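You operate a simulated robot arm through the tools that you are given. There is no shell and no other tool. Be economical: measure what you need, move in short steps, check, and stop when the job is done.

Carry out the task below with a simulated robot arm. There is one attempt and no reset: what you move stays moved.

## Task
Shut the green feed lever, free the yellow thumb screw and clear the white peg stand.
Fine: lever before the screw; both brass nuts go in the orange tray.
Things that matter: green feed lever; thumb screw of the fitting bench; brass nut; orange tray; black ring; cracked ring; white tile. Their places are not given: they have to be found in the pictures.

The check looks at the end state, three seconds after you hand in, the way a careful person would. Anything else that was tipped, shoved, dropped, spilled or broken makes it a failure.

## Robot
A 6-joint arm with a two-finger parallel gripper, fixed in place. Base frame: the origin is at the foot of the arm, x ahead of it, y to its left, z up; the work surface is at about z = 0. Readings come in mm, degrees, newtons and seconds.
With the tool pointing down near the work surface it reaches from about 140 to 580 mm from the base axis. Its first joint turns from -66.0 to 66.0 degrees. Payload 2.1 kg.
Tool frame: the origin (TCP) lies between the finger pads and is the grasp point; the fingertips stand 30 mm ahead of it; z points along the fingers, y is the line along which they close. Largest opening 94 mm; finger width 28, thickness 10; the body of the gripper, 50 by 96 mm, starts 55 mm behind the TCP.
Orientation is told as [roll, pitch, yaw] about the base's x, y, z axes, in that order, counted from this pose: with the fingers straight down and closing along the base's y, the tool's x points along the base's -x, its y along +y and its z along -z.

## Interface
- The arm moves only by the tool step_arm. Its argument "motion" is one flat list of numbers, 6 for each row, row after row: the shift along the base's x, y, z in m, then the turn, a rotation vector about the base's x, y, z in degrees. In form: [x, y, z, wx, wy, wz, x, y, z, wx, wy, wz, ...]. A call has 1 to 8 rows; each row is the pose to reach, as a shift and turn from the pose commanded when the call began. "hand" is the closure, from 0 (fully open) to 1 (shut), set as the call begins (left out, the last holds). Each row takes 0.2 s and may step no farther than 50 mm and 8.6 degrees from the row before; otherwise, or with a gripper value out of range, the whole call is refused. A pose out of reach is approached as far as the arm can. The call stops where the force on the tool passes 70 N (or 10 N more than at its start, if that is more) or the arm is blocked; 0.2 s more then pass. The fingers move at their own pace (about 72 mm/s each) and stop on an object; they squeeze with about 33 N. The grip force told is the motor's: it shows also when the fingers shut on nothing. Time passes only in rows, and 0.2 s behind the last, so rows that repeat a pose let the fingers close. It gives the time, the measured TCP pose, the force on the tool (base axes), the opening and the grip force at its end, in the units of the frame above (readings bear some noise).
- Cameras (640 x 400 px; columns grow to the right, rows downward): "scene" is fixed at [42.7, -357.2, 498.4]; the picture's right is [0.89, -0.45, 0.00], its down [-0.19, -0.38, -0.90] and it looks along [0.41, 0.81, -0.43] (base axes); focal length 214 px, centre (320, 200). "wrist" rides on the gripper at [-37, 0, -58] in the tool frame; the picture's right is [0.00, -1.00, 0.00], its down [0.97, 0.00, -0.24] and it looks along [0.24, 0.00, 0.97] (tool axes); focal length 218 px, centre (320, 200).
- grab_frame(camera): a new picture of that camera. No time passes.
- measure_at(camera, pixels): there is no depth. For up to 12 entries [column, row, z] of the newest picture of that camera ("zoom" is the newest enlarged one), the place [x, y] in the base frame at which the ray of that pixel passes the height z, good to about 3 mm. No time passes.
- zoom(camera, box): a new picture of the part [left, top, right, bottom] of that camera's present view, enlarged. No time passes.
- job_done(): hands the job in; it is judged then, once.

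Keep the steps short. Do not move on a guess: measure, check each grasp and each placing, and mend mistakes. In all there are 80 turns and 46 pictures (those below and enlarged ones count). Leave the gripper open and the arm clear of the work at the hand-in unless told otherwise, and finish with a single line.

The tools are called after "Request:" as a command line: name --argument value ..., lists and objects as JSON in quotes. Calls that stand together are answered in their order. step_arm: Moves the arm, as the interface text tells. Its arguments: {"type":"object","properties":{"motion":{"type":"array","items":{"type":"number"}},"hand":{"type":"number"}},"required":["motion"]} The other tools are called the same way: grab_frame (camera) takes a picture; measure_at (camera, pixels) gives the place at which the rays of pixels pass given heights; zoom (camera, box) takes an enlarged picture of a part of a camera's view; job_done () hands the job in.

At the start:

```text
t: 0.0
position: [276.1, -29.5, 383.3]
ee_rot: [0.0, 0.0, 0.0]
contact_force: [-0.1, 0.1, 0.4]
gripper_width: 94.1
grasp_force: 0.1
```

scene: 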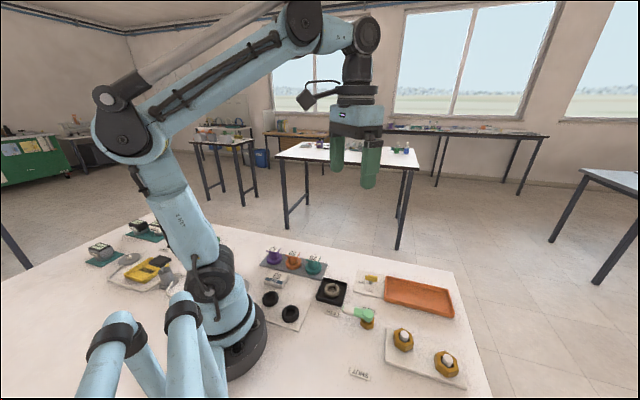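
wrist: 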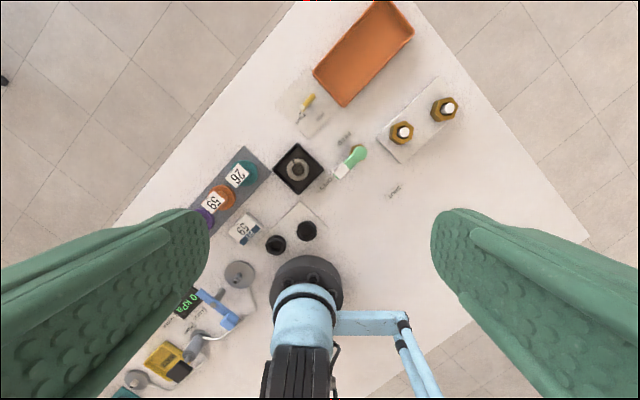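

I see the green lever near wrist px (350,160), the nuts on pegs near (402,132) and (444,108), the tray, and a yellow screw near (307,102). I'll enlarge these areas to look closer.

Request:
zoom --camera "wrist" --box '[260, 70, 480, 207]'

Request:
zoom --camera "scene" --box '[240, 240, 480, 390]'

Request:
zoom --camera "wrist" --box '[110, 140, 350, 290]'

```text
2.91 times, centred on (370, 138) of wrist
```

zoom: 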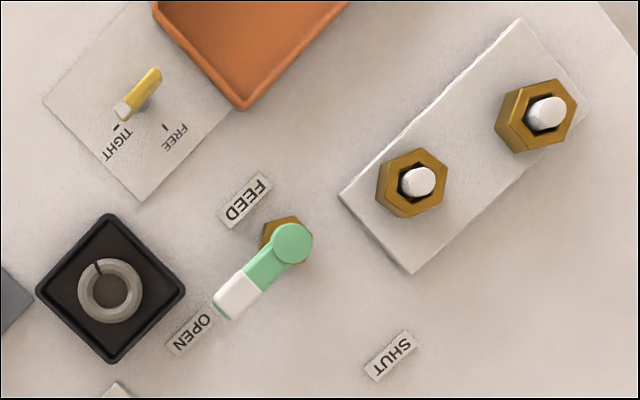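

```text
2.67 times, centred on (360, 315) of scene
```

zoom: 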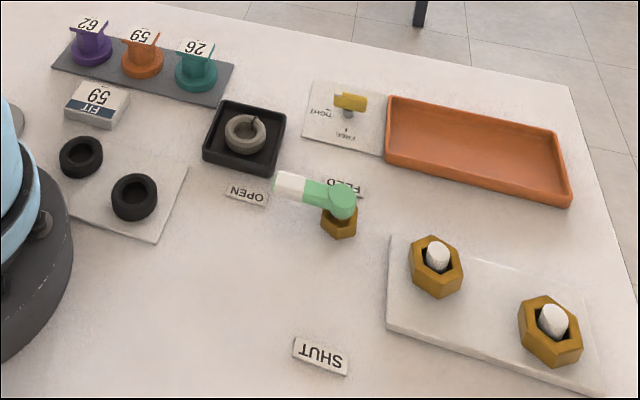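

```text
2.67 times, centred on (230, 215) of wrist
```

zoom: 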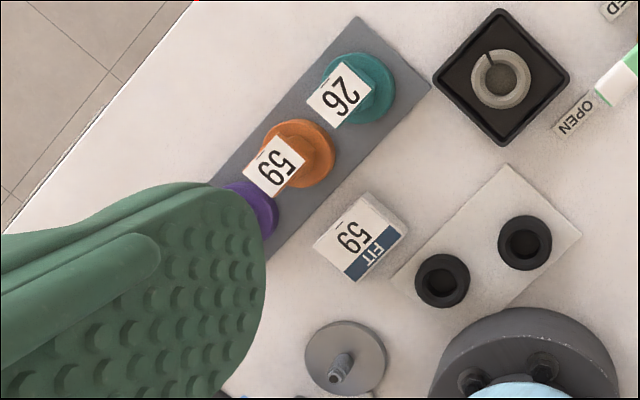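

Measuring the lever, screw, nuts, tray and label positions, using pixels converted back to the wrist picture.

Request:
measure_at --camera "wrist" --pixels '[[360, 153.5, 40], [338.4, 173.8, 40], [325.3, 184.4, 0], [394, 192, 0], [307.8, 102.6, 25], [313.3, 94.7, 25], [302, 108.8, 25], [299.5, 113.6, 3], [316.7, 113.6, 3], [401.6, 132.9, 25], [444.5, 109.9, 25], [358, 158, 5]]'

Request:
measure_at --camera "wrist" --pixels '[[375, 2, 20], [413, 32, 20], [343, 107, 20], [313, 72, 20], [403.6, 132.5, 40], [448, 108.8, 40], [376, 138, 5], [402, 163, 5], [440, 77, 5], [465, 105, 5]]'

Request:
measure_at --camera "scene" --pixels '[[368.5, 315.5, 40], [349, 309, 40], [404, 331, 40], [447, 355, 40], [403, 343, 10], [445, 370, 10], [371.5, 278.5, 25], [403.5, 342, 15], [367, 326, 5]]'

```text
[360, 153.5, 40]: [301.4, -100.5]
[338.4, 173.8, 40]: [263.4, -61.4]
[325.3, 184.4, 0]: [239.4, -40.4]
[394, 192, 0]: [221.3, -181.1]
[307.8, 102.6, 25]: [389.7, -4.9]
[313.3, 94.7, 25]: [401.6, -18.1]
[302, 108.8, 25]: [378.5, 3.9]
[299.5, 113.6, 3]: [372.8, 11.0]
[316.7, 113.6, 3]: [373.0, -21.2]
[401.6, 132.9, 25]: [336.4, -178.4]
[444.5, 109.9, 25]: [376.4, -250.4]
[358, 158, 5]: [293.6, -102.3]
```

```text
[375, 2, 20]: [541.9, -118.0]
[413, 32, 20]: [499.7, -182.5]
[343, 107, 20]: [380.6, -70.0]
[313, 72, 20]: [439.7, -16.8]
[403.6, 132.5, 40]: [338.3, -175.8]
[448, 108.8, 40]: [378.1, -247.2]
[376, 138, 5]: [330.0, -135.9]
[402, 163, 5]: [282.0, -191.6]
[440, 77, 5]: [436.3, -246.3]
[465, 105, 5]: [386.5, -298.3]
```

```text
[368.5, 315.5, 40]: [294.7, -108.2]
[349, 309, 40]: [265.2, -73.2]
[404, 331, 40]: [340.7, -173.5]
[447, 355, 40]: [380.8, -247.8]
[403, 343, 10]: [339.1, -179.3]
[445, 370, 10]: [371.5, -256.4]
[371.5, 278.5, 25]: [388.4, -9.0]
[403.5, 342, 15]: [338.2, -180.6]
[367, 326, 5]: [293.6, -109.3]
```

The lever hub is about (301,-102), z≈29, and its tip about (262,-62). It points at OPEN, and SHUT is a 90° counter-clockwise turn. I'll go above the handle with yaw -45 and look again.

Request:
step_arm --motion '[-0.0005, -0.0075, -0.039, 0, 0, -7.5, -0.001, -0.015, -0.078, 0, 0, -15, -0.0015, -0.022, -0.117, 0, 0, -22.5, -0.002, -0.03, -0.156, 0, 0, -30, -0.0025, -0.037, -0.195, 0, 0, -37.5, -0.003, -0.0445, -0.233, 0, 0, -45, -0.003, -0.0445, -0.233, 0, 0, -45]' --hand 0.5

Request:
grab_frame --camera "wrist"

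Request:
zoom --camera "scene" --box '[300, 240, 460, 340]'

```text
t: 1.6
position: [273.6, -71.7, 150.4]
ee_rot: [-0.1, 0.0, -45.2]
contact_force: [0.8, 0.3, -0.5]
gripper_width: 47.0
grasp_force: 0.0
```

```text
40 pictures are left
```

wrist: 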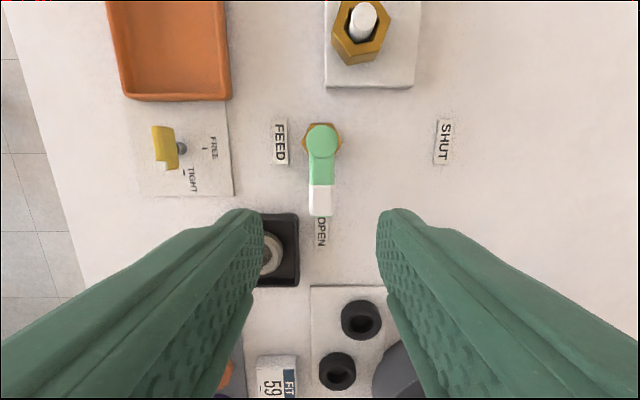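

```text
4.00 times, centred on (380, 290) of scene
```

zoom: 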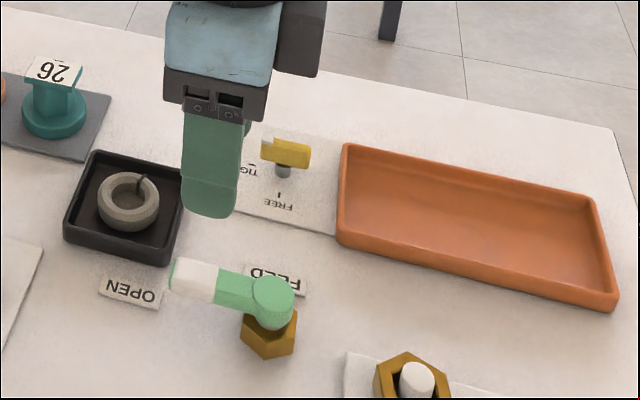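

Now a precise measurement of hub and handle at several heights.

Request:
measure_at --camera "wrist" --pixels '[[322, 138, 30], [320, 215, 30], [321, 188, 30], [321, 188, 20], [322, 138, 40], [166, 147, 25], [183, 149, 5], [300, 287, 15], [300, 214, 15], [231, 100, 15], [106, 2, 15]]'

Request:
measure_at --camera "zoom" --pixels '[[272, 292, 30], [192, 275, 30], [272, 292, 40], [287, 152, 25], [283, 172, 5], [268, 340, 5]]'

```text
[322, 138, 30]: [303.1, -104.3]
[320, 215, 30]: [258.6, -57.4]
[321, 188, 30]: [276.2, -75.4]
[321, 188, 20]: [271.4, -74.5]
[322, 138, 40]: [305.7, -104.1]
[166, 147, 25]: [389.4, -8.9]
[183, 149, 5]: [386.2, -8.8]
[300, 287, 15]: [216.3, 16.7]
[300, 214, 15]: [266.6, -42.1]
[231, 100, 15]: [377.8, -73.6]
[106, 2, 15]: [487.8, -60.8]
```

```text
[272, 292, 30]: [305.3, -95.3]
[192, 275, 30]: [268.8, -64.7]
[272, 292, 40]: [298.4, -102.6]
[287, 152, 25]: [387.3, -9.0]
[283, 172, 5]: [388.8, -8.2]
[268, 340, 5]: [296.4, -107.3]
```

Handle grasp point at about (274,-77), top z≈33. Lowering with the fingers straddling the handle; fingertips stay at z≈12, clear of the black dish corner at (267,-42).

Request:
step_arm --motion '[0.0005, -0.004, -0.036, 0, 0, 0, 0.0005, -0.004, -0.072, 0, 0, 0, 0.0005, -0.004, -0.109, 0, 0, 0, 0.0005, -0.004, -0.109, 0, 0, 0]'

Request:
grab_frame --camera "wrist"

```text
t: 2.6
position: [274.0, -78.7, 43.4]
ee_rot: [0.0, 0.0, -45.1]
contact_force: [0.7, -1.4, 0.3]
gripper_width: 47.2
grasp_force: 0.2
```

```text
38 pictures are left
```

wrist: 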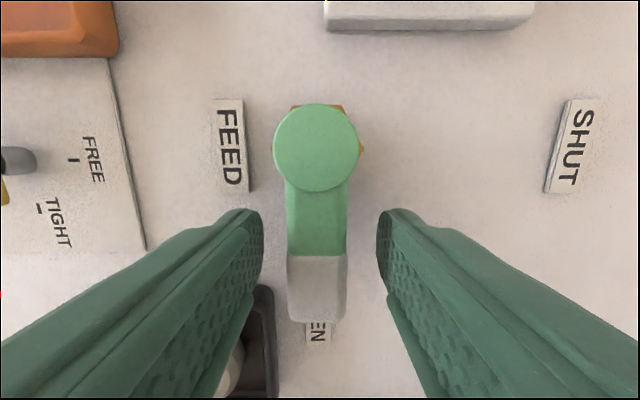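

The handle sits centred between the fingers. Measuring the hub centre and the handle's sides from this close view, and closing on it.

Request:
measure_at --camera "wrist" --pixels '[[316.5, 147, 35], [317, 318, 33], [287, 255, 33], [347, 255, 33], [325, 106, 12], [220, 145, 3], [570, 147, 3]]'

Request:
step_arm --motion '[0, 0, 0, 0, 0, 0, 0, 0, 0, 0, 0, 0, 0, 0, 0, 0, 0, 0]' --hand 1

```text
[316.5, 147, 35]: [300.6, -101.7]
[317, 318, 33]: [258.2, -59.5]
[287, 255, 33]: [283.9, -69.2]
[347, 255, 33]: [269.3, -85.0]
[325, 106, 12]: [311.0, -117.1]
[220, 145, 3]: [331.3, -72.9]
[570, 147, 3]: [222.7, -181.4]
```

```text
t: 3.4
position: [274.8, -78.1, 43.0]
ee_rot: [0.2, 0.0, -44.9]
contact_force: [8.7, 9.9, -17.2]
gripper_width: 19.8
grasp_force: 45.0
```

Gripped (19.8 mm). Turning 45° counter-clockwise on an arc about the hub (300.6,-102.5).

Request:
step_arm --motion '[-0.003, -0.00364, 0, 0, 0, 7.5, -0.0055, -0.00765, 0, 0, 0, 15, -0.00745, -0.01194, 0, 0, 0, 22.5, -0.00883, -0.01646, 0, 0, 0, 30, -0.0096, -0.02111, 0, 0, 0, 37.5, -0.00976, -0.02583, 0, 0, 0, 45]'

Request:
grab_frame --camera "wrist"

```text
t: 4.8
position: [262.9, -102.7, 42.8]
ee_rot: [0.1, -0.1, 0.2]
contact_force: [10.9, 18.8, 17.6]
gripper_width: 19.2
grasp_force: 44.9
```

```text
37 pictures are left
```

wrist: 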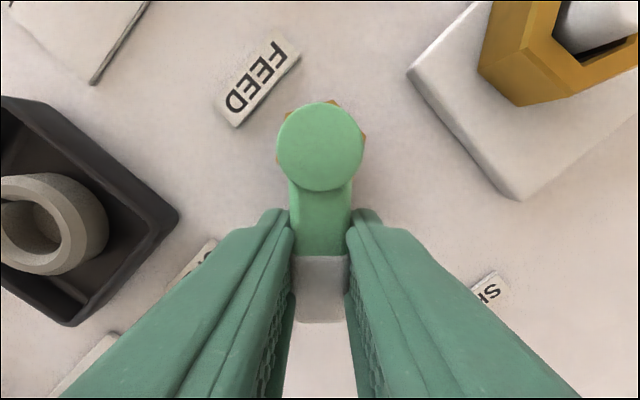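

Halfway; the lever follows. Turning the second 45°.

Request:
step_arm --motion '[0.00046, -0.0047, 0, 0, 0, 7.5, 0.00152, -0.00929, 0, 0, 0, 15, 0.00318, -0.01371, 0, 0, 0, 22.5, 0.0054, -0.01788, 0, 0, 0, 30, 0.00814, -0.02172, 0, 0, 0, 37.5, 0.01136, -0.02517, 0, 0, 0, 45, 0.01136, -0.02517, 0, 0, 0, 45]'

Request:
grab_frame --camera "wrist"

```text
t: 6.4
position: [275.1, -127.8, 41.9]
ee_rot: [0.2, -0.1, 45.1]
contact_force: [-7.0, 21.2, 37.3]
gripper_width: 19.8
grasp_force: 44.3
```

```text
36 pictures are left
```

wrist: 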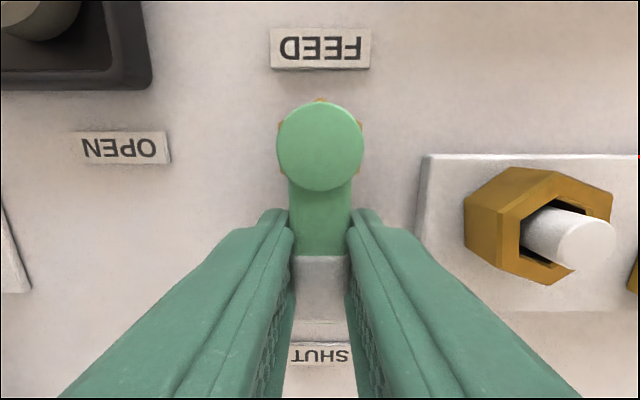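

The lever now points at SHUT. Releasing and rising straight up.

Request:
step_arm --motion '[0, 0, 0, 0, 0, 0, 0, 0, 0, 0, 0, 0, 0, 0, 0.04, 0, 0, 0, 0, 0, 0.08, 0, 0, 0, 0, 0, 0.12, 0, 0, 0]' --hand 0.5

Request:
grab_frame --camera "wrist"

```text
t: 7.6
position: [276.6, -129.3, 161.6]
ee_rot: [0.0, 0.0, 45.0]
contact_force: [-0.2, -0.4, 0.6]
gripper_width: 47.1
grasp_force: 0.1
```

```text
35 pictures are left
```

wrist: 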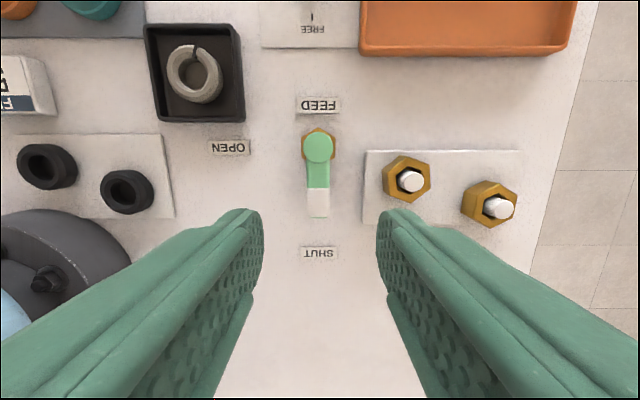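

Lever is shut. Next measuring the pegs/nuts from here, then going above the screw (388,-8.5), turning back to yaw -45.

Request:
measure_at --camera "wrist" --pixels '[[411, 181, 40], [499, 208, 40], [406, 178, 30], [488, 202, 30], [407, 180, 10], [490, 205, 10], [430, 165, 30], [382, 163, 30]]'

Request:
step_arm --motion '[0.01, 0.01, 0, 0, 0, -8, 0.02, 0.02, 0, 0, 0, -16, 0.03, 0.03, 0, 0, 0, -24, 0.04, 0.04, 0, 0, 0, -32, 0.05, 0.05, 0, 0, 0, -40, 0.06, 0.06, 0, 0, 0, -48]'

Request:
step_arm --motion '[0.01, 0.01, 0, 0, 0, -7, 0.02, 0.02, 0, 0, 0, -14, 0.03, 0.03, 0, 0, 0, -21, 0.04, 0.04, 0, 0, 0, -28, 0.05, 0.05, 0, 0, 0, -35, 0.054, 0.0605, 0, 0, 0, -42, 0.054, 0.0605, 0, 0, 0, -42]'

Request:
grab_frame --camera "wrist"

```text
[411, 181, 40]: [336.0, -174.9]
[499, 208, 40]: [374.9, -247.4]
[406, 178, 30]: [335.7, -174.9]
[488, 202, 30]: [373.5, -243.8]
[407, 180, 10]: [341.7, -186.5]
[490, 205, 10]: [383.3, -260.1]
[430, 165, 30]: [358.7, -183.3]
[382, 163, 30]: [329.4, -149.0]
```

```text
t: 9.0
position: [336.1, -68.4, 162.5]
ee_rot: [0.0, 0.0, -3.2]
contact_force: [0.9, 0.2, -0.2]
gripper_width: 46.8
grasp_force: 0.0
```

```text
t: 10.6
position: [389.1, -8.0, 162.8]
ee_rot: [0.0, 0.0, -45.1]
contact_force: [0.8, -0.4, -0.2]
gripper_width: 47.0
grasp_force: 0.1
```

```text
34 pictures are left
```

wrist: 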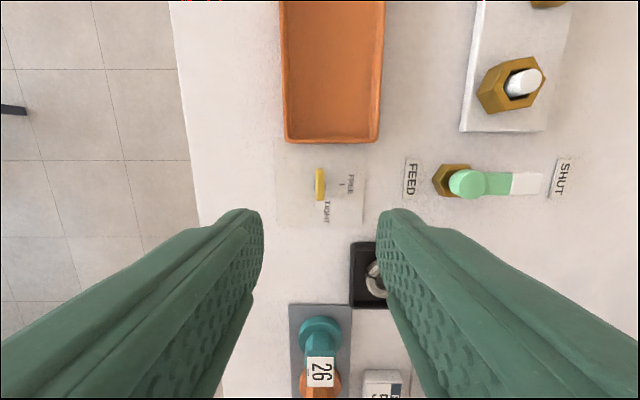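

Request:
zoom --camera "wrist" --box '[272, 145, 368, 205]'

Request:
zoom --camera "scene" --box '[340, 260, 420, 310]'

Request:
measure_at --camera "wrist" --pixels '[[320, 184, 25], [320, 184, 15], [320, 184, 35], [320, 169, 25], [320, 199, 25], [342, 186, 2], [325, 202, 2]]'

```text
6.67 times, centred on (320, 175) of wrist
```

zoom: 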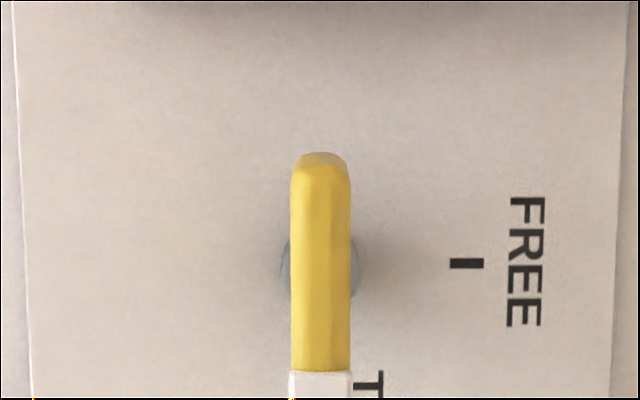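

```text
8.00 times, centred on (380, 285) of scene
```

zoom: 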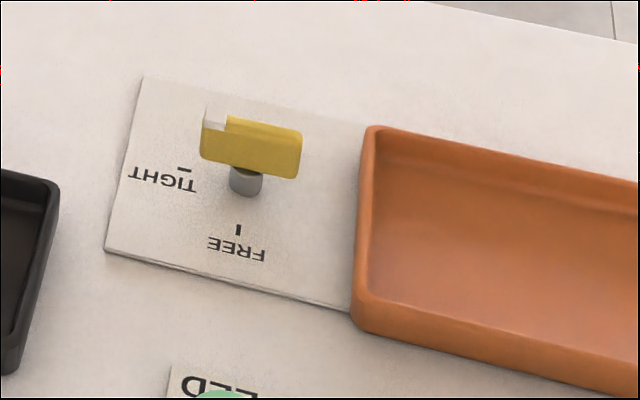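

```text
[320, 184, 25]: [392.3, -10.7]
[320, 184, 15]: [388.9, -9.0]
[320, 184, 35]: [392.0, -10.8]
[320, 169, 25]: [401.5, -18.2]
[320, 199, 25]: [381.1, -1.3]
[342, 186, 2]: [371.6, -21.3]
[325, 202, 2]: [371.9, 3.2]
```

Request:
measure_at --camera "zoom" --pixels '[[243, 190, 4], [253, 118, 25], [253, 118, 30], [253, 118, 35], [250, 174, 10], [250, 174, 15], [250, 174, 20], [380, 135, 20], [380, 135, 15], [357, 330, 0]]'

```text
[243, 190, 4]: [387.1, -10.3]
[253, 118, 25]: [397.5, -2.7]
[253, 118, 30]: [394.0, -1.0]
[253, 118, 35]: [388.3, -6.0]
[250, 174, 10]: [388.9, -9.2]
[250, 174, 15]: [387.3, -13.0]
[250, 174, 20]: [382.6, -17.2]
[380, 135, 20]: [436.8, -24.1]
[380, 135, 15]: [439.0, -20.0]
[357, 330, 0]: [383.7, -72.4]
```

The wing spans roughly z 12–33, centred at (388,-7.5). Lowering over it to TCP z≈43.

Request:
step_arm --motion '[0, 0.001, -0.04, 0, 0, 0, 0, 0.001, -0.08, 0, 0, 0, 0, 0.001, -0.1185, 0, 0, 0, 0, 0.001, -0.1185, 0, 0, 0]'

Request:
grab_frame --camera "wrist"

```text
t: 11.6
position: [388.3, -8.1, 42.9]
ee_rot: [0.0, 0.0, -45.0]
contact_force: [-0.2, 0.0, 1.1]
gripper_width: 47.0
grasp_force: 0.1
```

```text
31 pictures are left
```

wrist: 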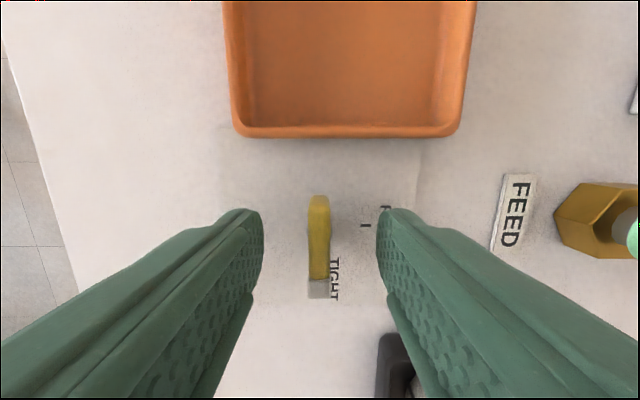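

Well centred. Checking the wing's ends and closing.

Request:
measure_at --camera "wrist" --pixels '[[319, 196, 30], [319, 298, 30], [319, 249, 30], [366, 225, 3], [235, 136, 0], [460, 136, 0]]'

Request:
step_arm --motion '[0, 0, 0, 0, 0, 0, 0, 0, 0, 0, 0, 0, 0, 0, 0, 0, 0, 0]' --hand 1

```text
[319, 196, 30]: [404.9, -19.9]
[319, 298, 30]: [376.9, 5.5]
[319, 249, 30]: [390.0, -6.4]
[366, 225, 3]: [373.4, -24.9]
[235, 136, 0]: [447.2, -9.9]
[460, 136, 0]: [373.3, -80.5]
```

```text
t: 12.4
position: [390.4, -6.5, 43.5]
ee_rot: [0.0, 0.0, -45.0]
contact_force: [3.5, 1.2, -7.2]
gripper_width: 7.5
grasp_force: 42.3
```

Gripped (7.5 mm), pivot at about (390,-6.4). Rotating in place +90° in two calls.

Request:
step_arm --motion '[0.001, 0.0008, 0, 0, 0, 7.5, 0.0015, 0.001, 0, 0, 0, 15, 0.0015, 0.001, 0, 0, 0, 22.5, 0.0015, 0.001, 0, 0, 0, 30, 0.0015, 0.001, 0, 0, 0, 37.5, 0.0015, 0.001, 0, 0, 0, 45]'

Request:
step_arm --motion '[0, 0, 0, 0, 0, 7.5, 0, 0, 0, 0, 0, 15, 0, 0, 0, 0, 0, 22.5, 0, 0, 0, 0, 0, 30, 0, 0, 0, 0, 0, 37.5, 0, 0, 0, 0, 0, 45, 0, 0, 0, 0, 0, 45]'

Request:
grab_frame --camera "wrist"

```text
t: 13.8
position: [389.8, -6.3, 41.8]
ee_rot: [-0.2, 0.5, 0.1]
contact_force: [-26.8, -18.6, 17.2]
gripper_width: 7.9
grasp_force: 41.8
```

```text
t: 15.4
position: [389.7, -6.2, 43.9]
ee_rot: [0.2, 0.3, 45.0]
contact_force: [-24.6, -13.2, -12.8]
gripper_width: 7.6
grasp_force: 41.6
```

```text
30 pictures are left
```

wrist: 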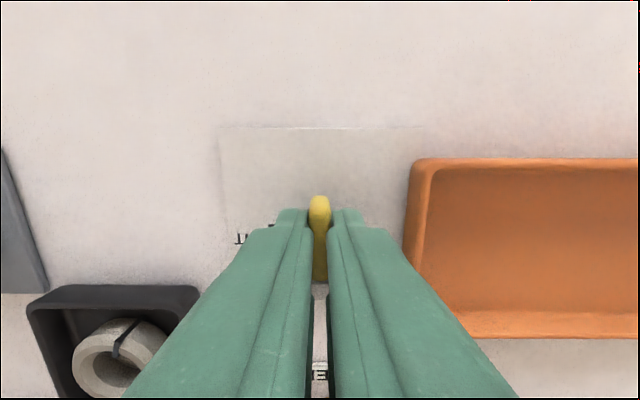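

Screw turned to FREE. Releasing with a small opening (tray edge is ~40 mm away) and rising.

Request:
step_arm --motion '[0, 0, 0, 0, 0, 0, 0, 0, 0, 0, 0, 0, 0, 0, 0.04, 0, 0, 0, 0, 0, 0.08, 0, 0, 0, 0, 0, 0.12, 0, 0, 0, 0, 0, 0.14, 0, 0, 0]' --hand 0.72

Request:
grab_frame --camera "wrist"

Request:
zoom --camera "wrist" --box '[256, 140, 384, 220]'

```text
t: 16.8
position: [391.3, -6.5, 182.9]
ee_rot: [0.1, 0.0, 45.0]
contact_force: [-0.4, 0.1, 0.8]
gripper_width: 26.5
grasp_force: 0.1
```

```text
29 pictures are left
```

wrist: 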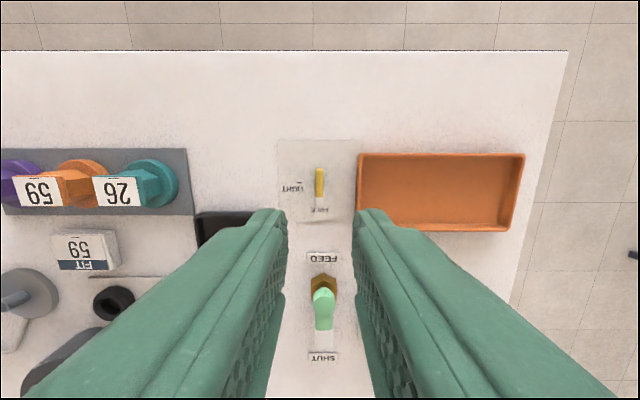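

```text
5.00 times, centred on (320, 180) of wrist
```

zoom: 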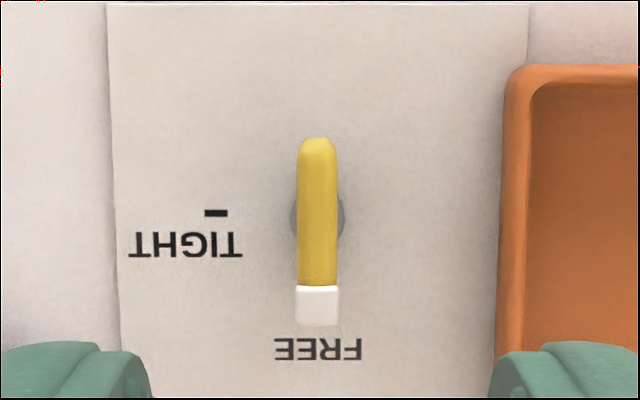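

Screw points at FREE. Measuring the tray corners and moving above the first nut (338,-176) with the fingers open.

Request:
measure_at --camera "wrist" --pixels '[[357, 154, 20], [525, 154, 20], [507, 231, 20], [438, 180, 4], [375, 215, 4], [500, 215, 4]]'

Request:
step_arm --motion '[-0.01, -0.035, 0, 0, 0, 0, -0.02, -0.07, 0, 0, 0, 0, -0.03, -0.105, 0, 0, 0, 0, -0.04, -0.14, 0, 0, 0, 0, -0.053, -0.17, 0, 0, 0, 0, -0.053, -0.17, 0, 0, 0, 0]' --hand 0

Request:
grab_frame --camera "wrist"

Request:
zoom --camera "scene" --box '[376, 310, 488, 380]'

```text
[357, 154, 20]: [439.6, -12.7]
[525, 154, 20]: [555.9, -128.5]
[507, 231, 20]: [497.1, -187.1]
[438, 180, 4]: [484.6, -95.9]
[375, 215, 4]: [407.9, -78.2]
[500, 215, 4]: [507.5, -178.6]
```

```text
t: 18.2
position: [336.8, -176.3, 183.0]
ee_rot: [0.0, 0.0, 44.9]
contact_force: [0.7, -0.3, 0.7]
gripper_width: 94.1
grasp_force: 0.1
```

```text
27 pictures are left
```

wrist: 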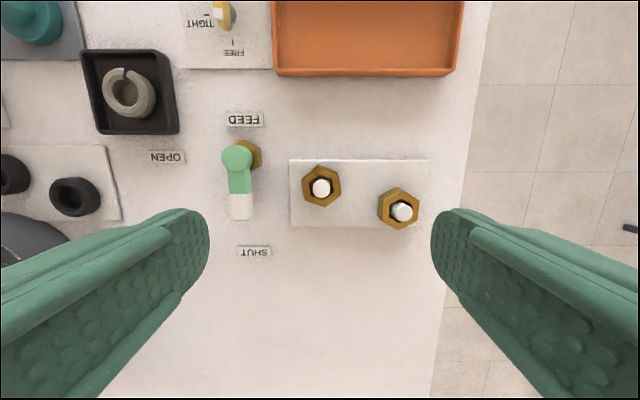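

```text
5.71 times, centred on (432, 345) of scene
```

zoom: 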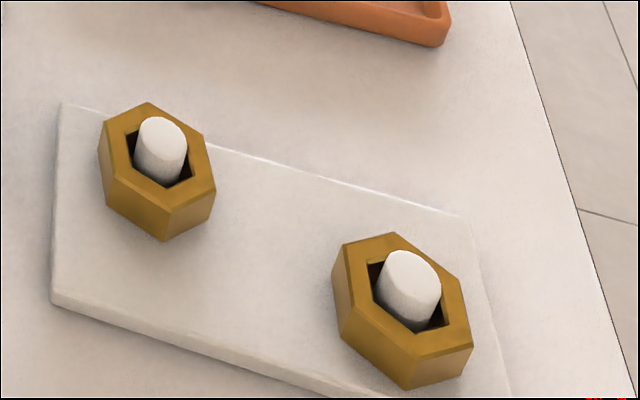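

Request:
zoom --camera "wrist" --box '[280, 145, 440, 245]'

```text
4.00 times, centred on (360, 195) of wrist
```

zoom: 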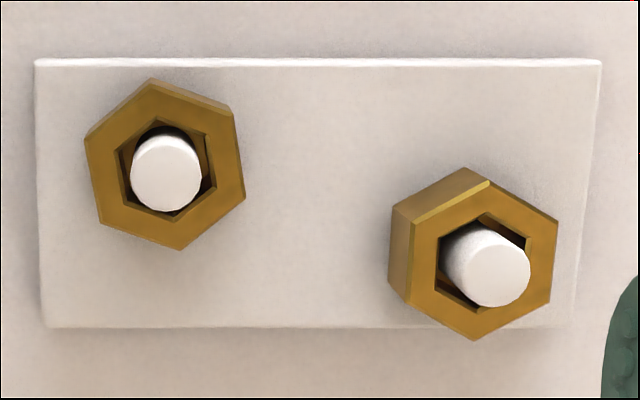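

Request:
measure_at --camera "zoom" --pixels '[[166, 165, 25], [166, 165, 35], [482, 261, 25], [482, 261, 35], [86, 137, 30], [100, 220, 30], [233, 113, 30], [244, 195, 30], [557, 218, 30], [549, 302, 30], [415, 222, 30], [408, 303, 30]]'

Request:
measure_at --camera "scene" --pixels '[[403.65, 337.65, 25], [403.65, 337.65, 35], [447.05, 362, 25], [447.05, 362, 35], [404.2, 333.5, 35], [404.2, 333.5, 45], [448, 357, 40], [405, 352, 5], [401, 337, 8]]'

```text
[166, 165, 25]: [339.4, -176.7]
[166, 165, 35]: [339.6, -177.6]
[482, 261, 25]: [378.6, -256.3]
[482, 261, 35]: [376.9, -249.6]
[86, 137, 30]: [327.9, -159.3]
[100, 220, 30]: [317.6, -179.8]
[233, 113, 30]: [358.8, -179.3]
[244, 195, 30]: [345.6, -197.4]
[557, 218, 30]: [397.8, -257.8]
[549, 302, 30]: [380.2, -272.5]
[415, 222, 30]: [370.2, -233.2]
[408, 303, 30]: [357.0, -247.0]
```

```text
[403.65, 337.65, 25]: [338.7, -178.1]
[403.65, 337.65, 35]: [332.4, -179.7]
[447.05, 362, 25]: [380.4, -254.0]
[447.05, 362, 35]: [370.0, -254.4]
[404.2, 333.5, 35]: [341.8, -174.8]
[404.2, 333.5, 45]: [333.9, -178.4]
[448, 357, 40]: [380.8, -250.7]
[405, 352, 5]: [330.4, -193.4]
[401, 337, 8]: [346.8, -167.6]
```

Nut 1: centre ≈(338.7,-177), top z≈26, flats call for yaw ≈54. Nut 2: (378.5,-254), yaw ≈41. Descending over nut 1 with a 64 mm opening, first halting above the peg.

Request:
step_arm --motion '[0.002, -0.0005, -0.03, 0, 0, 4.5, 0.002, -0.0005, -0.06, 0, 0, 9, 0.002, -0.0005, -0.09, 0, 0, 9, 0.002, -0.0005, -0.09, 0, 0, 9]' --hand 0.32

Request:
grab_frame --camera "wrist"

```text
t: 19.2
position: [339.6, -177.5, 93.5]
ee_rot: [0.1, 0.0, 54.1]
contact_force: [-0.3, -0.2, -0.1]
gripper_width: 63.9
grasp_force: 0.1
```

```text
24 pictures are left
```

wrist: 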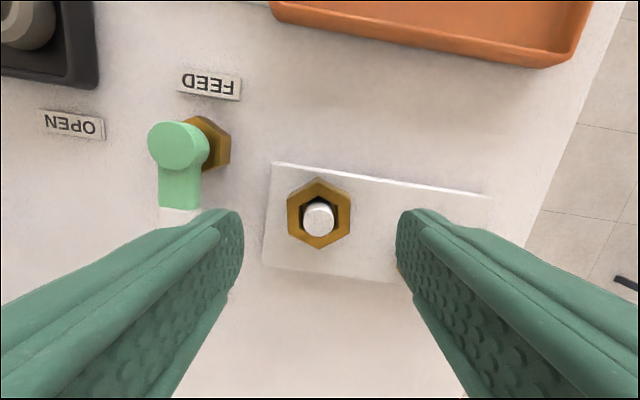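

Flats are parallel to the fingers and the nut is centred (319,214). Lowering to TCP z≈42, then looking once before closing.

Request:
measure_at --camera "wrist" --pixels '[[319, 214, 26], [263, 264, 5]]'

Request:
step_arm --motion '[0, 0, -0.02, 0, 0, 0, 0, 0, -0.04, 0, 0, 0, 0, 0, -0.051, 0, 0, 0, 0, 0, -0.051, 0, 0, 0]'

Request:
grab_frame --camera "wrist"

```text
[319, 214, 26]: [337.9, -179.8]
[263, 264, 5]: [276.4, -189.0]
```

```text
t: 20.2
position: [339.7, -176.1, 43.0]
ee_rot: [0.0, -0.1, 54.0]
contact_force: [0.2, -0.5, -0.9]
gripper_width: 63.8
grasp_force: 0.1
```

```text
23 pictures are left
```

wrist: 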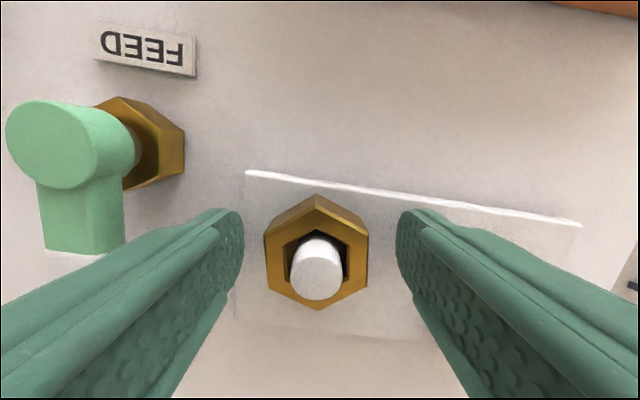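

Nut is centred. Closing on it.

Request:
step_arm --motion '[0, 0, -0.002, 0, 0, 0, 0, 0, -0.002, 0, 0, 0, 0, 0, -0.002, 0, 0, 0]' --hand 1

Request:
step_arm --motion '[0, 0, 0.01, 0, 0, 0, 0, 0, 0.03, 0, 0, 0, 0, 0, 0.06, 0, 0, 0, 0, 0, 0.1, 0, 0, 0]'

Request:
grab_frame --camera "wrist"

```text
t: 21.0
position: [340.5, -176.4, 40.9]
ee_rot: [0.0, 0.0, 54.1]
contact_force: [-2.4, 1.6, 21.5]
gripper_width: 39.1
grasp_force: 32.7
```

```text
t: 22.0
position: [339.2, -175.9, 142.3]
ee_rot: [0.1, 0.1, 53.8]
contact_force: [0.7, 0.5, -0.6]
gripper_width: 39.0
grasp_force: 32.8
```

```text
22 pictures are left
```

wrist: 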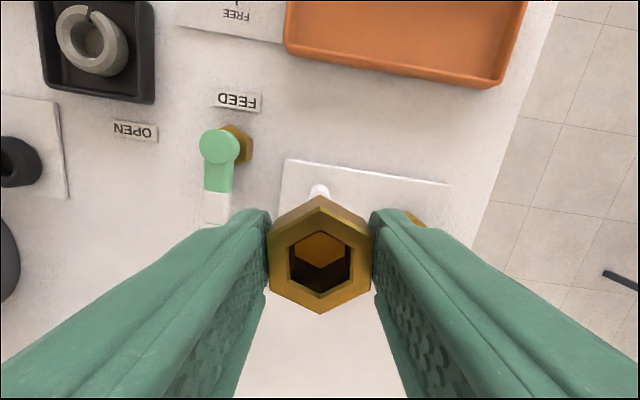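

Nut 1 is held (39 mm) and free of the peg. Carrying it over the far half of the tray (491,-122), turning to yaw 45 so the fingers close along the tray's length.

Request:
step_arm --motion '[0.035, 0.013, 0, 0, 0, -2, 0.07, 0.026, 0, 0, 0, -4, 0.105, 0.039, 0, 0, 0, -6, 0.135, 0.05, 0, 0, 0, -8, 0.152, 0.0545, 0, 0, 0, -9, 0.152, 0.0545, 0, 0, 0, -9]'

Request:
grab_frame --camera "wrist"

Request:
grab_frame --camera "scene"

```text
t: 23.4
position: [491.8, -121.2, 140.5]
ee_rot: [0.0, 0.1, 45.0]
contact_force: [-0.4, -0.1, -0.9]
gripper_width: 39.1
grasp_force: 33.1
```

```text
21 pictures are left
```

wrist: 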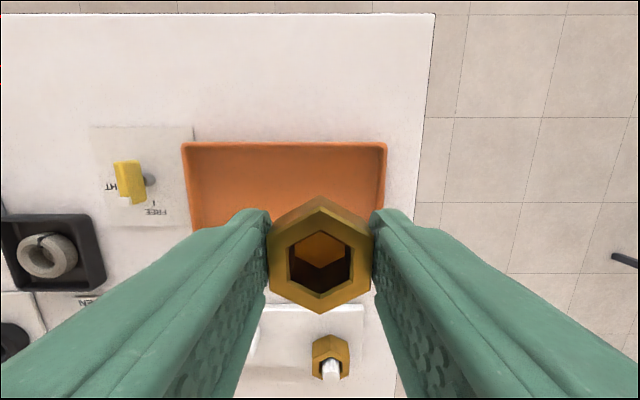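

```text
20 pictures are left
```

scene: 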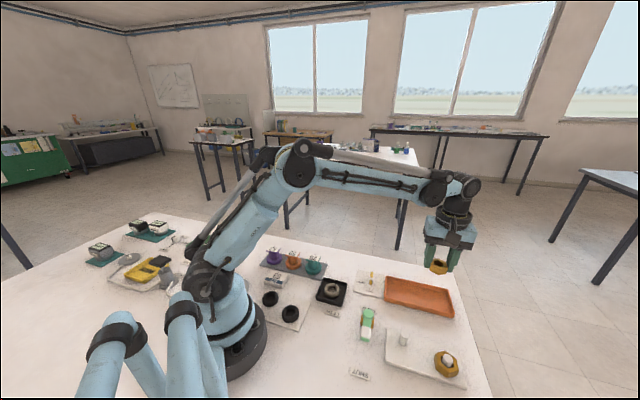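

Checking the tray's edges from this view and scene view before lowering.

Request:
measure_at --camera "wrist" --pixels '[[182, 145, 20], [386, 143, 20], [378, 150, 18], [189, 152, 18], [384, 200, 18], [191, 225, 18]]'

Request:
measure_at --camera "scene" --pixels '[[386, 279, 20], [447, 290, 20], [454, 318, 20], [384, 300, 20], [453, 318, 0], [384, 300, 0]]'

Request:
zoom --camera "scene" --box '[376, 260, 472, 320]'

```text
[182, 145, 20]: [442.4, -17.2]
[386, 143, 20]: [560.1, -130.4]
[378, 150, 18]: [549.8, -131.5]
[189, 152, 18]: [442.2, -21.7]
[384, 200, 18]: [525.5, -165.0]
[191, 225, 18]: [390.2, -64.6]
```

```text
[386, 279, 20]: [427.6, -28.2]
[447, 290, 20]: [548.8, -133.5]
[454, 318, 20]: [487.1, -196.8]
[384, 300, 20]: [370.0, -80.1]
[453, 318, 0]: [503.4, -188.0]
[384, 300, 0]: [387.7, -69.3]
```

```text
6.67 times, centred on (424, 290) of scene
```

zoom: 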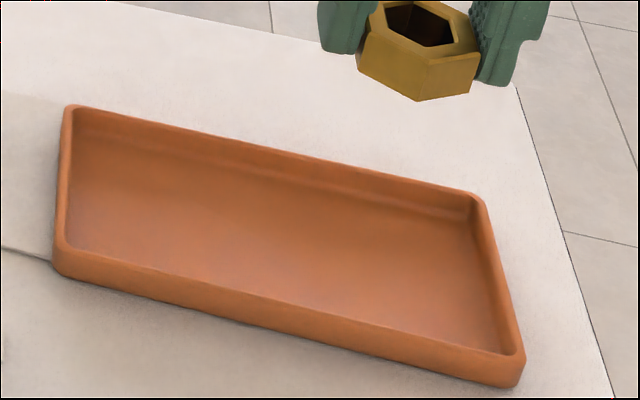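

Centre of the tray confirmed at ≈(469,-101). Lowering the nut to TCP z≈46 and then gently on.

Request:
step_arm --motion '[-0.001, 0, -0.035, 0, 0, 0, -0.001, 0, -0.07, 0, 0, 0, -0.001, 0, -0.094, 0, 0, 0, -0.001, 0, -0.094, 0, 0, 0]'

Request:
step_arm --motion '[0, 0, -0.002, 0, 0, 0, 0, 0, -0.004, 0, 0, 0, 0, 0, -0.006, 0, 0, 0]'

Request:
zoom --camera "scene" --box '[376, 260, 472, 320]'

```text
t: 24.4
position: [491.0, -120.7, 45.7]
ee_rot: [0.0, 0.0, 45.0]
contact_force: [-0.1, 0.5, -0.6]
gripper_width: 39.3
grasp_force: 32.9
```

```text
t: 25.2
position: [491.2, -122.3, 39.7]
ee_rot: [-0.1, 0.0, 45.0]
contact_force: [0.0, 0.1, -1.7]
gripper_width: 39.3
grasp_force: 32.7
```

```text
6.67 times, centred on (424, 290) of scene
```

zoom: 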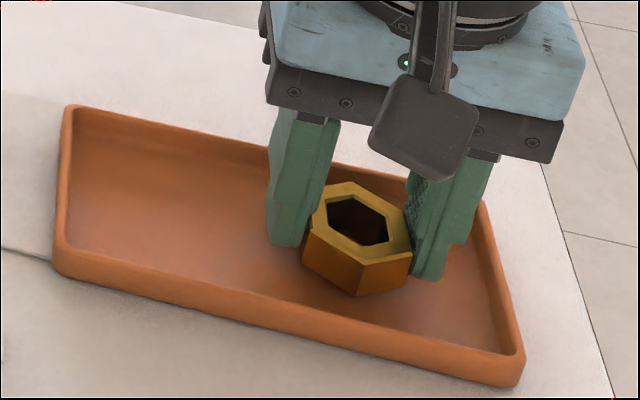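

Inside the tray, not yet touching. Lowering millimetre by millimetre.

Request:
step_arm --motion '[0, 0, -0.0015, 0, 0, 0, 0, 0, -0.003, 0, 0, 0, 0, 0, -0.0035, 0, 0, 0]'

```text
t: 26.0
position: [491.1, -121.9, 35.9]
ee_rot: [0.0, 0.0, 45.0]
contact_force: [0.1, -0.1, -0.7]
gripper_width: 39.3
grasp_force: 33.3
```

Request:
step_arm --motion '[0, 0, -0.001, 0, 0, 0, 0, 0, -0.002, 0, 0, 0]'

```text
t: 26.6
position: [490.6, -122.8, 34.7]
ee_rot: [0.0, 0.0, 45.0]
contact_force: [-1.0, -1.1, 5.4]
gripper_width: 38.8
grasp_force: 32.6
```

Contact (5 N) at z≈34.7: the nut is on the tray floor. Opening a little and rising.

Request:
step_arm --motion '[0, 0, 0.001, 0, 0, 0, 0, 0, 0.001, 0, 0, 0, 0, 0, 0.001, 0, 0, 0, 0, 0, 0.04, 0, 0, 0, 0, 0, 0.08, 0, 0, 0, 0, 0, 0.12, 0, 0, 0]' --hand 0.48

Request:
grab_frame --camera "wrist"

```text
t: 28.0
position: [490.7, -123.8, 155.8]
ee_rot: [0.0, 0.0, 45.0]
contact_force: [-0.9, -0.1, 0.7]
gripper_width: 48.8
grasp_force: 0.0
```

```text
17 pictures are left
```

wrist: 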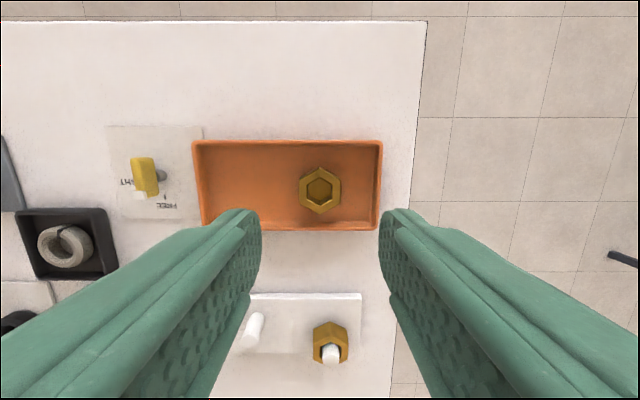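

Nut 1 lies flat in the tray. Going above nut 2 at (378.5,-254), yaw 41, 64 mm opening.

Request:
step_arm --motion '[-0.028, -0.033, 0, 0, 0, -1, -0.056, -0.066, 0, 0, 0, -2, -0.084, -0.099, 0, 0, 0, -3, -0.111, -0.1315, 0, 0, 0, -4, -0.111, -0.1315, -0.03, 0, 0, -4, -0.111, -0.1315, -0.061, 0, 0, -4, -0.111, -0.1315, -0.061, 0, 0, -4]' --hand 0.32

Request:
grab_frame --camera "wrist"

```text
t: 29.6
position: [379.9, -253.3, 94.2]
ee_rot: [0.1, 0.0, 41.0]
contact_force: [0.1, -0.6, -0.2]
gripper_width: 63.8
grasp_force: 0.0
```

```text
16 pictures are left
```

wrist: 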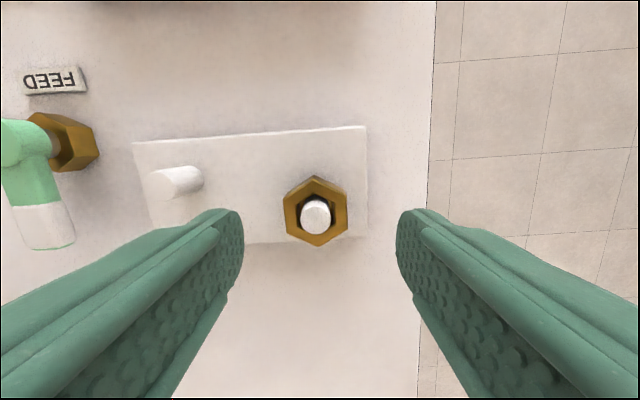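

Nut 2 is about 2 mm off-centre (316,211 vs 319,214). Shifting and lowering.

Request:
step_arm --motion '[0, 0.0025, -0.02, 0, 0, 0, 0, 0.0025, -0.04, 0, 0, 0, 0, 0.0025, -0.0525, 0, 0, 0, 0, 0.0025, -0.0525, 0, 0, 0]'

Request:
grab_frame --camera "wrist"

```text
t: 30.6
position: [380.8, -251.3, 41.3]
ee_rot: [0.1, 0.0, 41.0]
contact_force: [-0.5, -0.7, -0.1]
gripper_width: 64.2
grasp_force: 0.0
```

```text
15 pictures are left
```

wrist: 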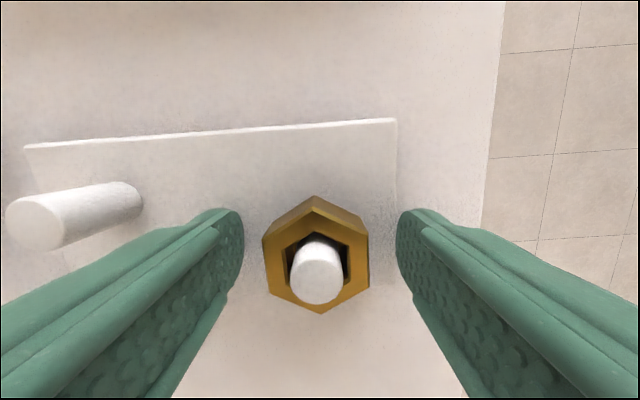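

Aligned. Closing, then lifting if the grip reads ≈39 mm.

Request:
step_arm --motion '[0, 0, 0, 0, 0, 0, 0, 0, 0, 0, 0, 0, 0, 0, 0, 0, 0, 0]' --hand 1

Request:
step_arm --motion '[0, 0, 0.01, 0, 0, 0, 0, 0, 0.03, 0, 0, 0, 0, 0, 0.06, 0, 0, 0, 0, 0, 0.1, 0, 0, 0]'

Request:
grab_frame --camera "wrist"

```text
t: 31.4
position: [379.8, -251.7, 41.4]
ee_rot: [0.1, 0.1, 41.0]
contact_force: [-0.9, -0.7, -0.5]
gripper_width: 39.1
grasp_force: 32.9
```

```text
t: 32.4
position: [380.7, -250.3, 140.6]
ee_rot: [0.0, 0.0, 41.0]
contact_force: [0.1, 0.1, -0.7]
gripper_width: 39.1
grasp_force: 33.2
```

```text
14 pictures are left
```

wrist: 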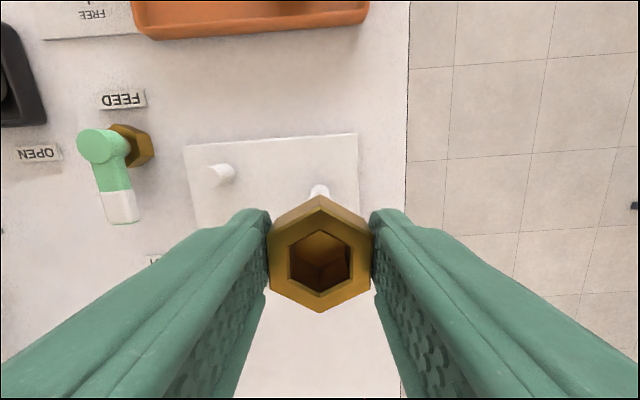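

Nut 2 held. Carrying it over the near half of the tray (443.5,-75.5), yaw 45.

Request:
step_arm --motion '[0.013, 0.0352, 0, 0, 0, 1, 0.026, 0.0704, 0, 0, 0, 2, 0.039, 0.1056, 0, 0, 0, 3, 0.052, 0.1408, 0, 0, 0, 4, 0.065, 0.176, 0, 0, 0, 4, 0.065, 0.176, 0, 0, 0, 4]'

Request:
grab_frame --camera "wrist"

Request:
zoom --camera "scene" --box '[360, 250, 472, 320]'

```text
t: 33.8
position: [445.1, -74.6, 141.7]
ee_rot: [0.1, 0.0, 45.0]
contact_force: [-0.7, -0.1, -1.0]
gripper_width: 39.2
grasp_force: 32.9
```

```text
13 pictures are left
```

wrist: 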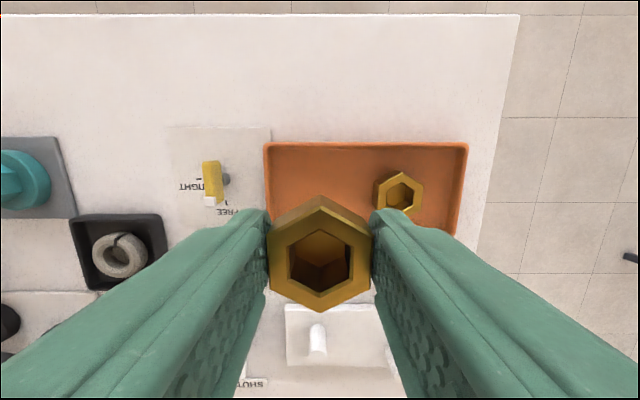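

```text
5.71 times, centred on (416, 285) of scene
```

zoom: 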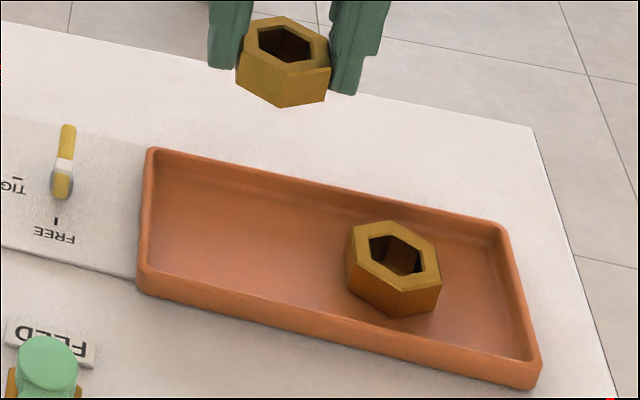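

Checking the near end wall and nut 1 against where the fingers will go.

Request:
measure_at --camera "wrist" --pixels '[[264, 146, 18], [271, 152, 15], [266, 195, 18], [468, 146, 18], [376, 190, 22], [422, 190, 22]]'

Request:
measure_at --camera "zoom" --pixels '[[148, 152, 18], [138, 280, 18], [156, 155, 18], [148, 275, 18]]'

```text
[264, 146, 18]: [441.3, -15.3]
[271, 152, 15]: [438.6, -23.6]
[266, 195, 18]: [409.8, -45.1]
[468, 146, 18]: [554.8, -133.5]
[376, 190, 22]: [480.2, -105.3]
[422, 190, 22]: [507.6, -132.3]
```

```text
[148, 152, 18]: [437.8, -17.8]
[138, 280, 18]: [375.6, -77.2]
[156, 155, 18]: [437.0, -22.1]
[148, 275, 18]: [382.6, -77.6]
```

Near wall's inner face leaves little room, so I shift 4 mm toward nut 1 and lower to just above the floor.

Request:
step_arm --motion '[0.0028, -0.0028, -0.035, 0, 0, 0, 0.0028, -0.0028, -0.07, 0, 0, 0, 0.0028, -0.0028, -0.095, 0, 0, 0, 0.0028, -0.0028, -0.101, 0, 0, 0, 0.0028, -0.0028, -0.101, 0, 0, 0]'

Request:
step_arm --motion '[0, 0, -0.0015, 0, 0, 0, 0, 0, -0.003, 0, 0, 0]'

Request:
zoom --camera "scene" --box '[360, 250, 472, 320]'

```text
t: 35.0
position: [447.9, -77.6, 40.8]
ee_rot: [0.0, -0.1, 45.0]
contact_force: [0.7, -0.8, -0.6]
gripper_width: 39.3
grasp_force: 32.9
```

```text
t: 35.6
position: [448.2, -78.4, 38.5]
ee_rot: [0.0, 0.0, 45.0]
contact_force: [0.1, -0.6, -0.9]
gripper_width: 39.4
grasp_force: 32.7
```

```text
5.71 times, centred on (416, 285) of scene
```

zoom: 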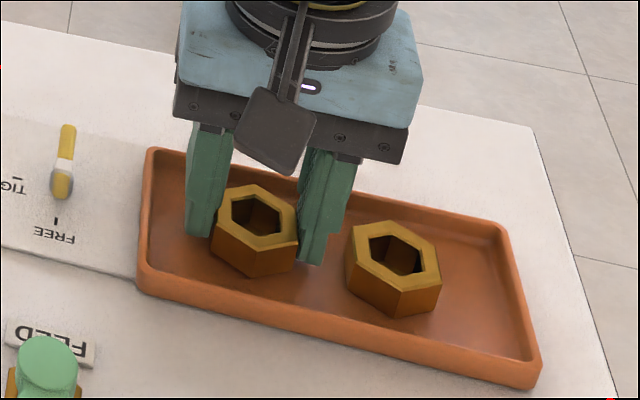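

Both clearances look fine. Lowering to touch.

Request:
step_arm --motion '[0, 0, -0.001, 0, 0, 0, 0, 0, -0.002, 0, 0, 0]'

```text
t: 36.2
position: [448.3, -77.8, 36.3]
ee_rot: [0.1, 0.0, 45.0]
contact_force: [-0.3, -0.7, -0.8]
gripper_width: 39.4
grasp_force: 33.3
```

Request:
step_arm --motion '[0, 0, -0.001, 0, 0, 0, 0, 0, -0.0015, 0, 0, 0]'

```text
t: 36.8
position: [447.8, -78.0, 35.3]
ee_rot: [0.0, 0.0, 45.1]
contact_force: [-1.6, -0.7, 25.6]
gripper_width: 39.2
grasp_force: 33.1
```

Firm contact (25 N): nut 2 rests on the floor. Easing up slightly, opening, and rising.

Request:
step_arm --motion '[0, 0, 0.001, 0, 0, 0, 0, 0, 0.001, 0, 0, 0, 0, 0, 0.001, 0, 0, 0, 0, 0, 0.04, 0, 0, 0, 0, 0, 0.08, 0, 0, 0, 0, 0, 0.12, 0, 0, 0]' --hand 0.5

Request:
step_arm --motion '[-0.03, 0, 0.04, 0, 0, 0, -0.06, 0, 0.08, 0, 0, 0, -0.09, 0, 0.12, 0, 0, 0, -0.12, 0, 0.16, 0, 0, 0]' --hand 0

Request:
grab_frame --camera "wrist"

Request:
zoom --camera "scene" --box '[240, 240, 480, 390]'

```text
t: 38.2
position: [446.3, -77.4, 153.1]
ee_rot: [0.0, 0.1, 45.0]
contact_force: [0.3, 0.3, 0.2]
gripper_width: 46.9
grasp_force: 0.0
```

```text
t: 39.2
position: [327.7, -76.5, 314.0]
ee_rot: [0.0, 0.0, 45.0]
contact_force: [-0.6, -0.2, -1.2]
gripper_width: 94.0
grasp_force: 0.0
```

```text
10 pictures are left
```

wrist: 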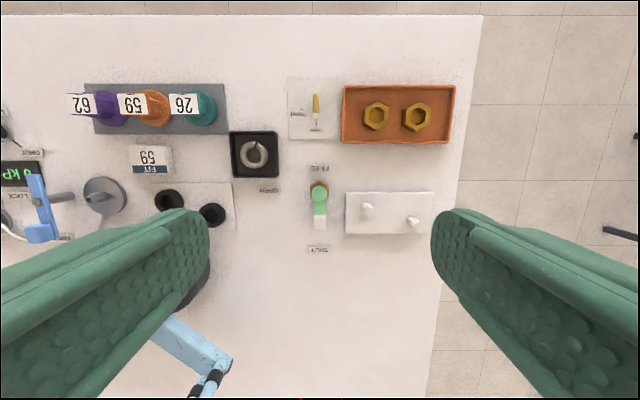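

```text
2.67 times, centred on (360, 315) of scene
```

zoom: 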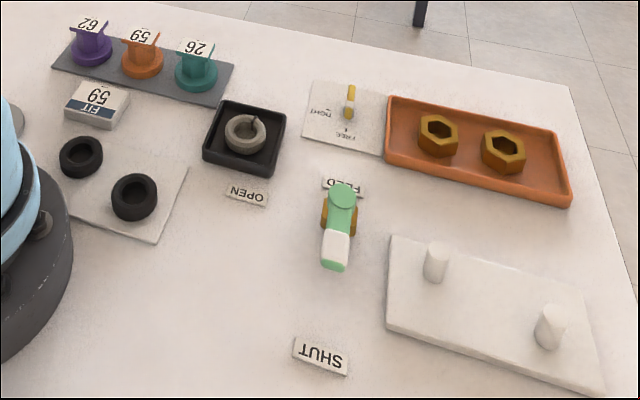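

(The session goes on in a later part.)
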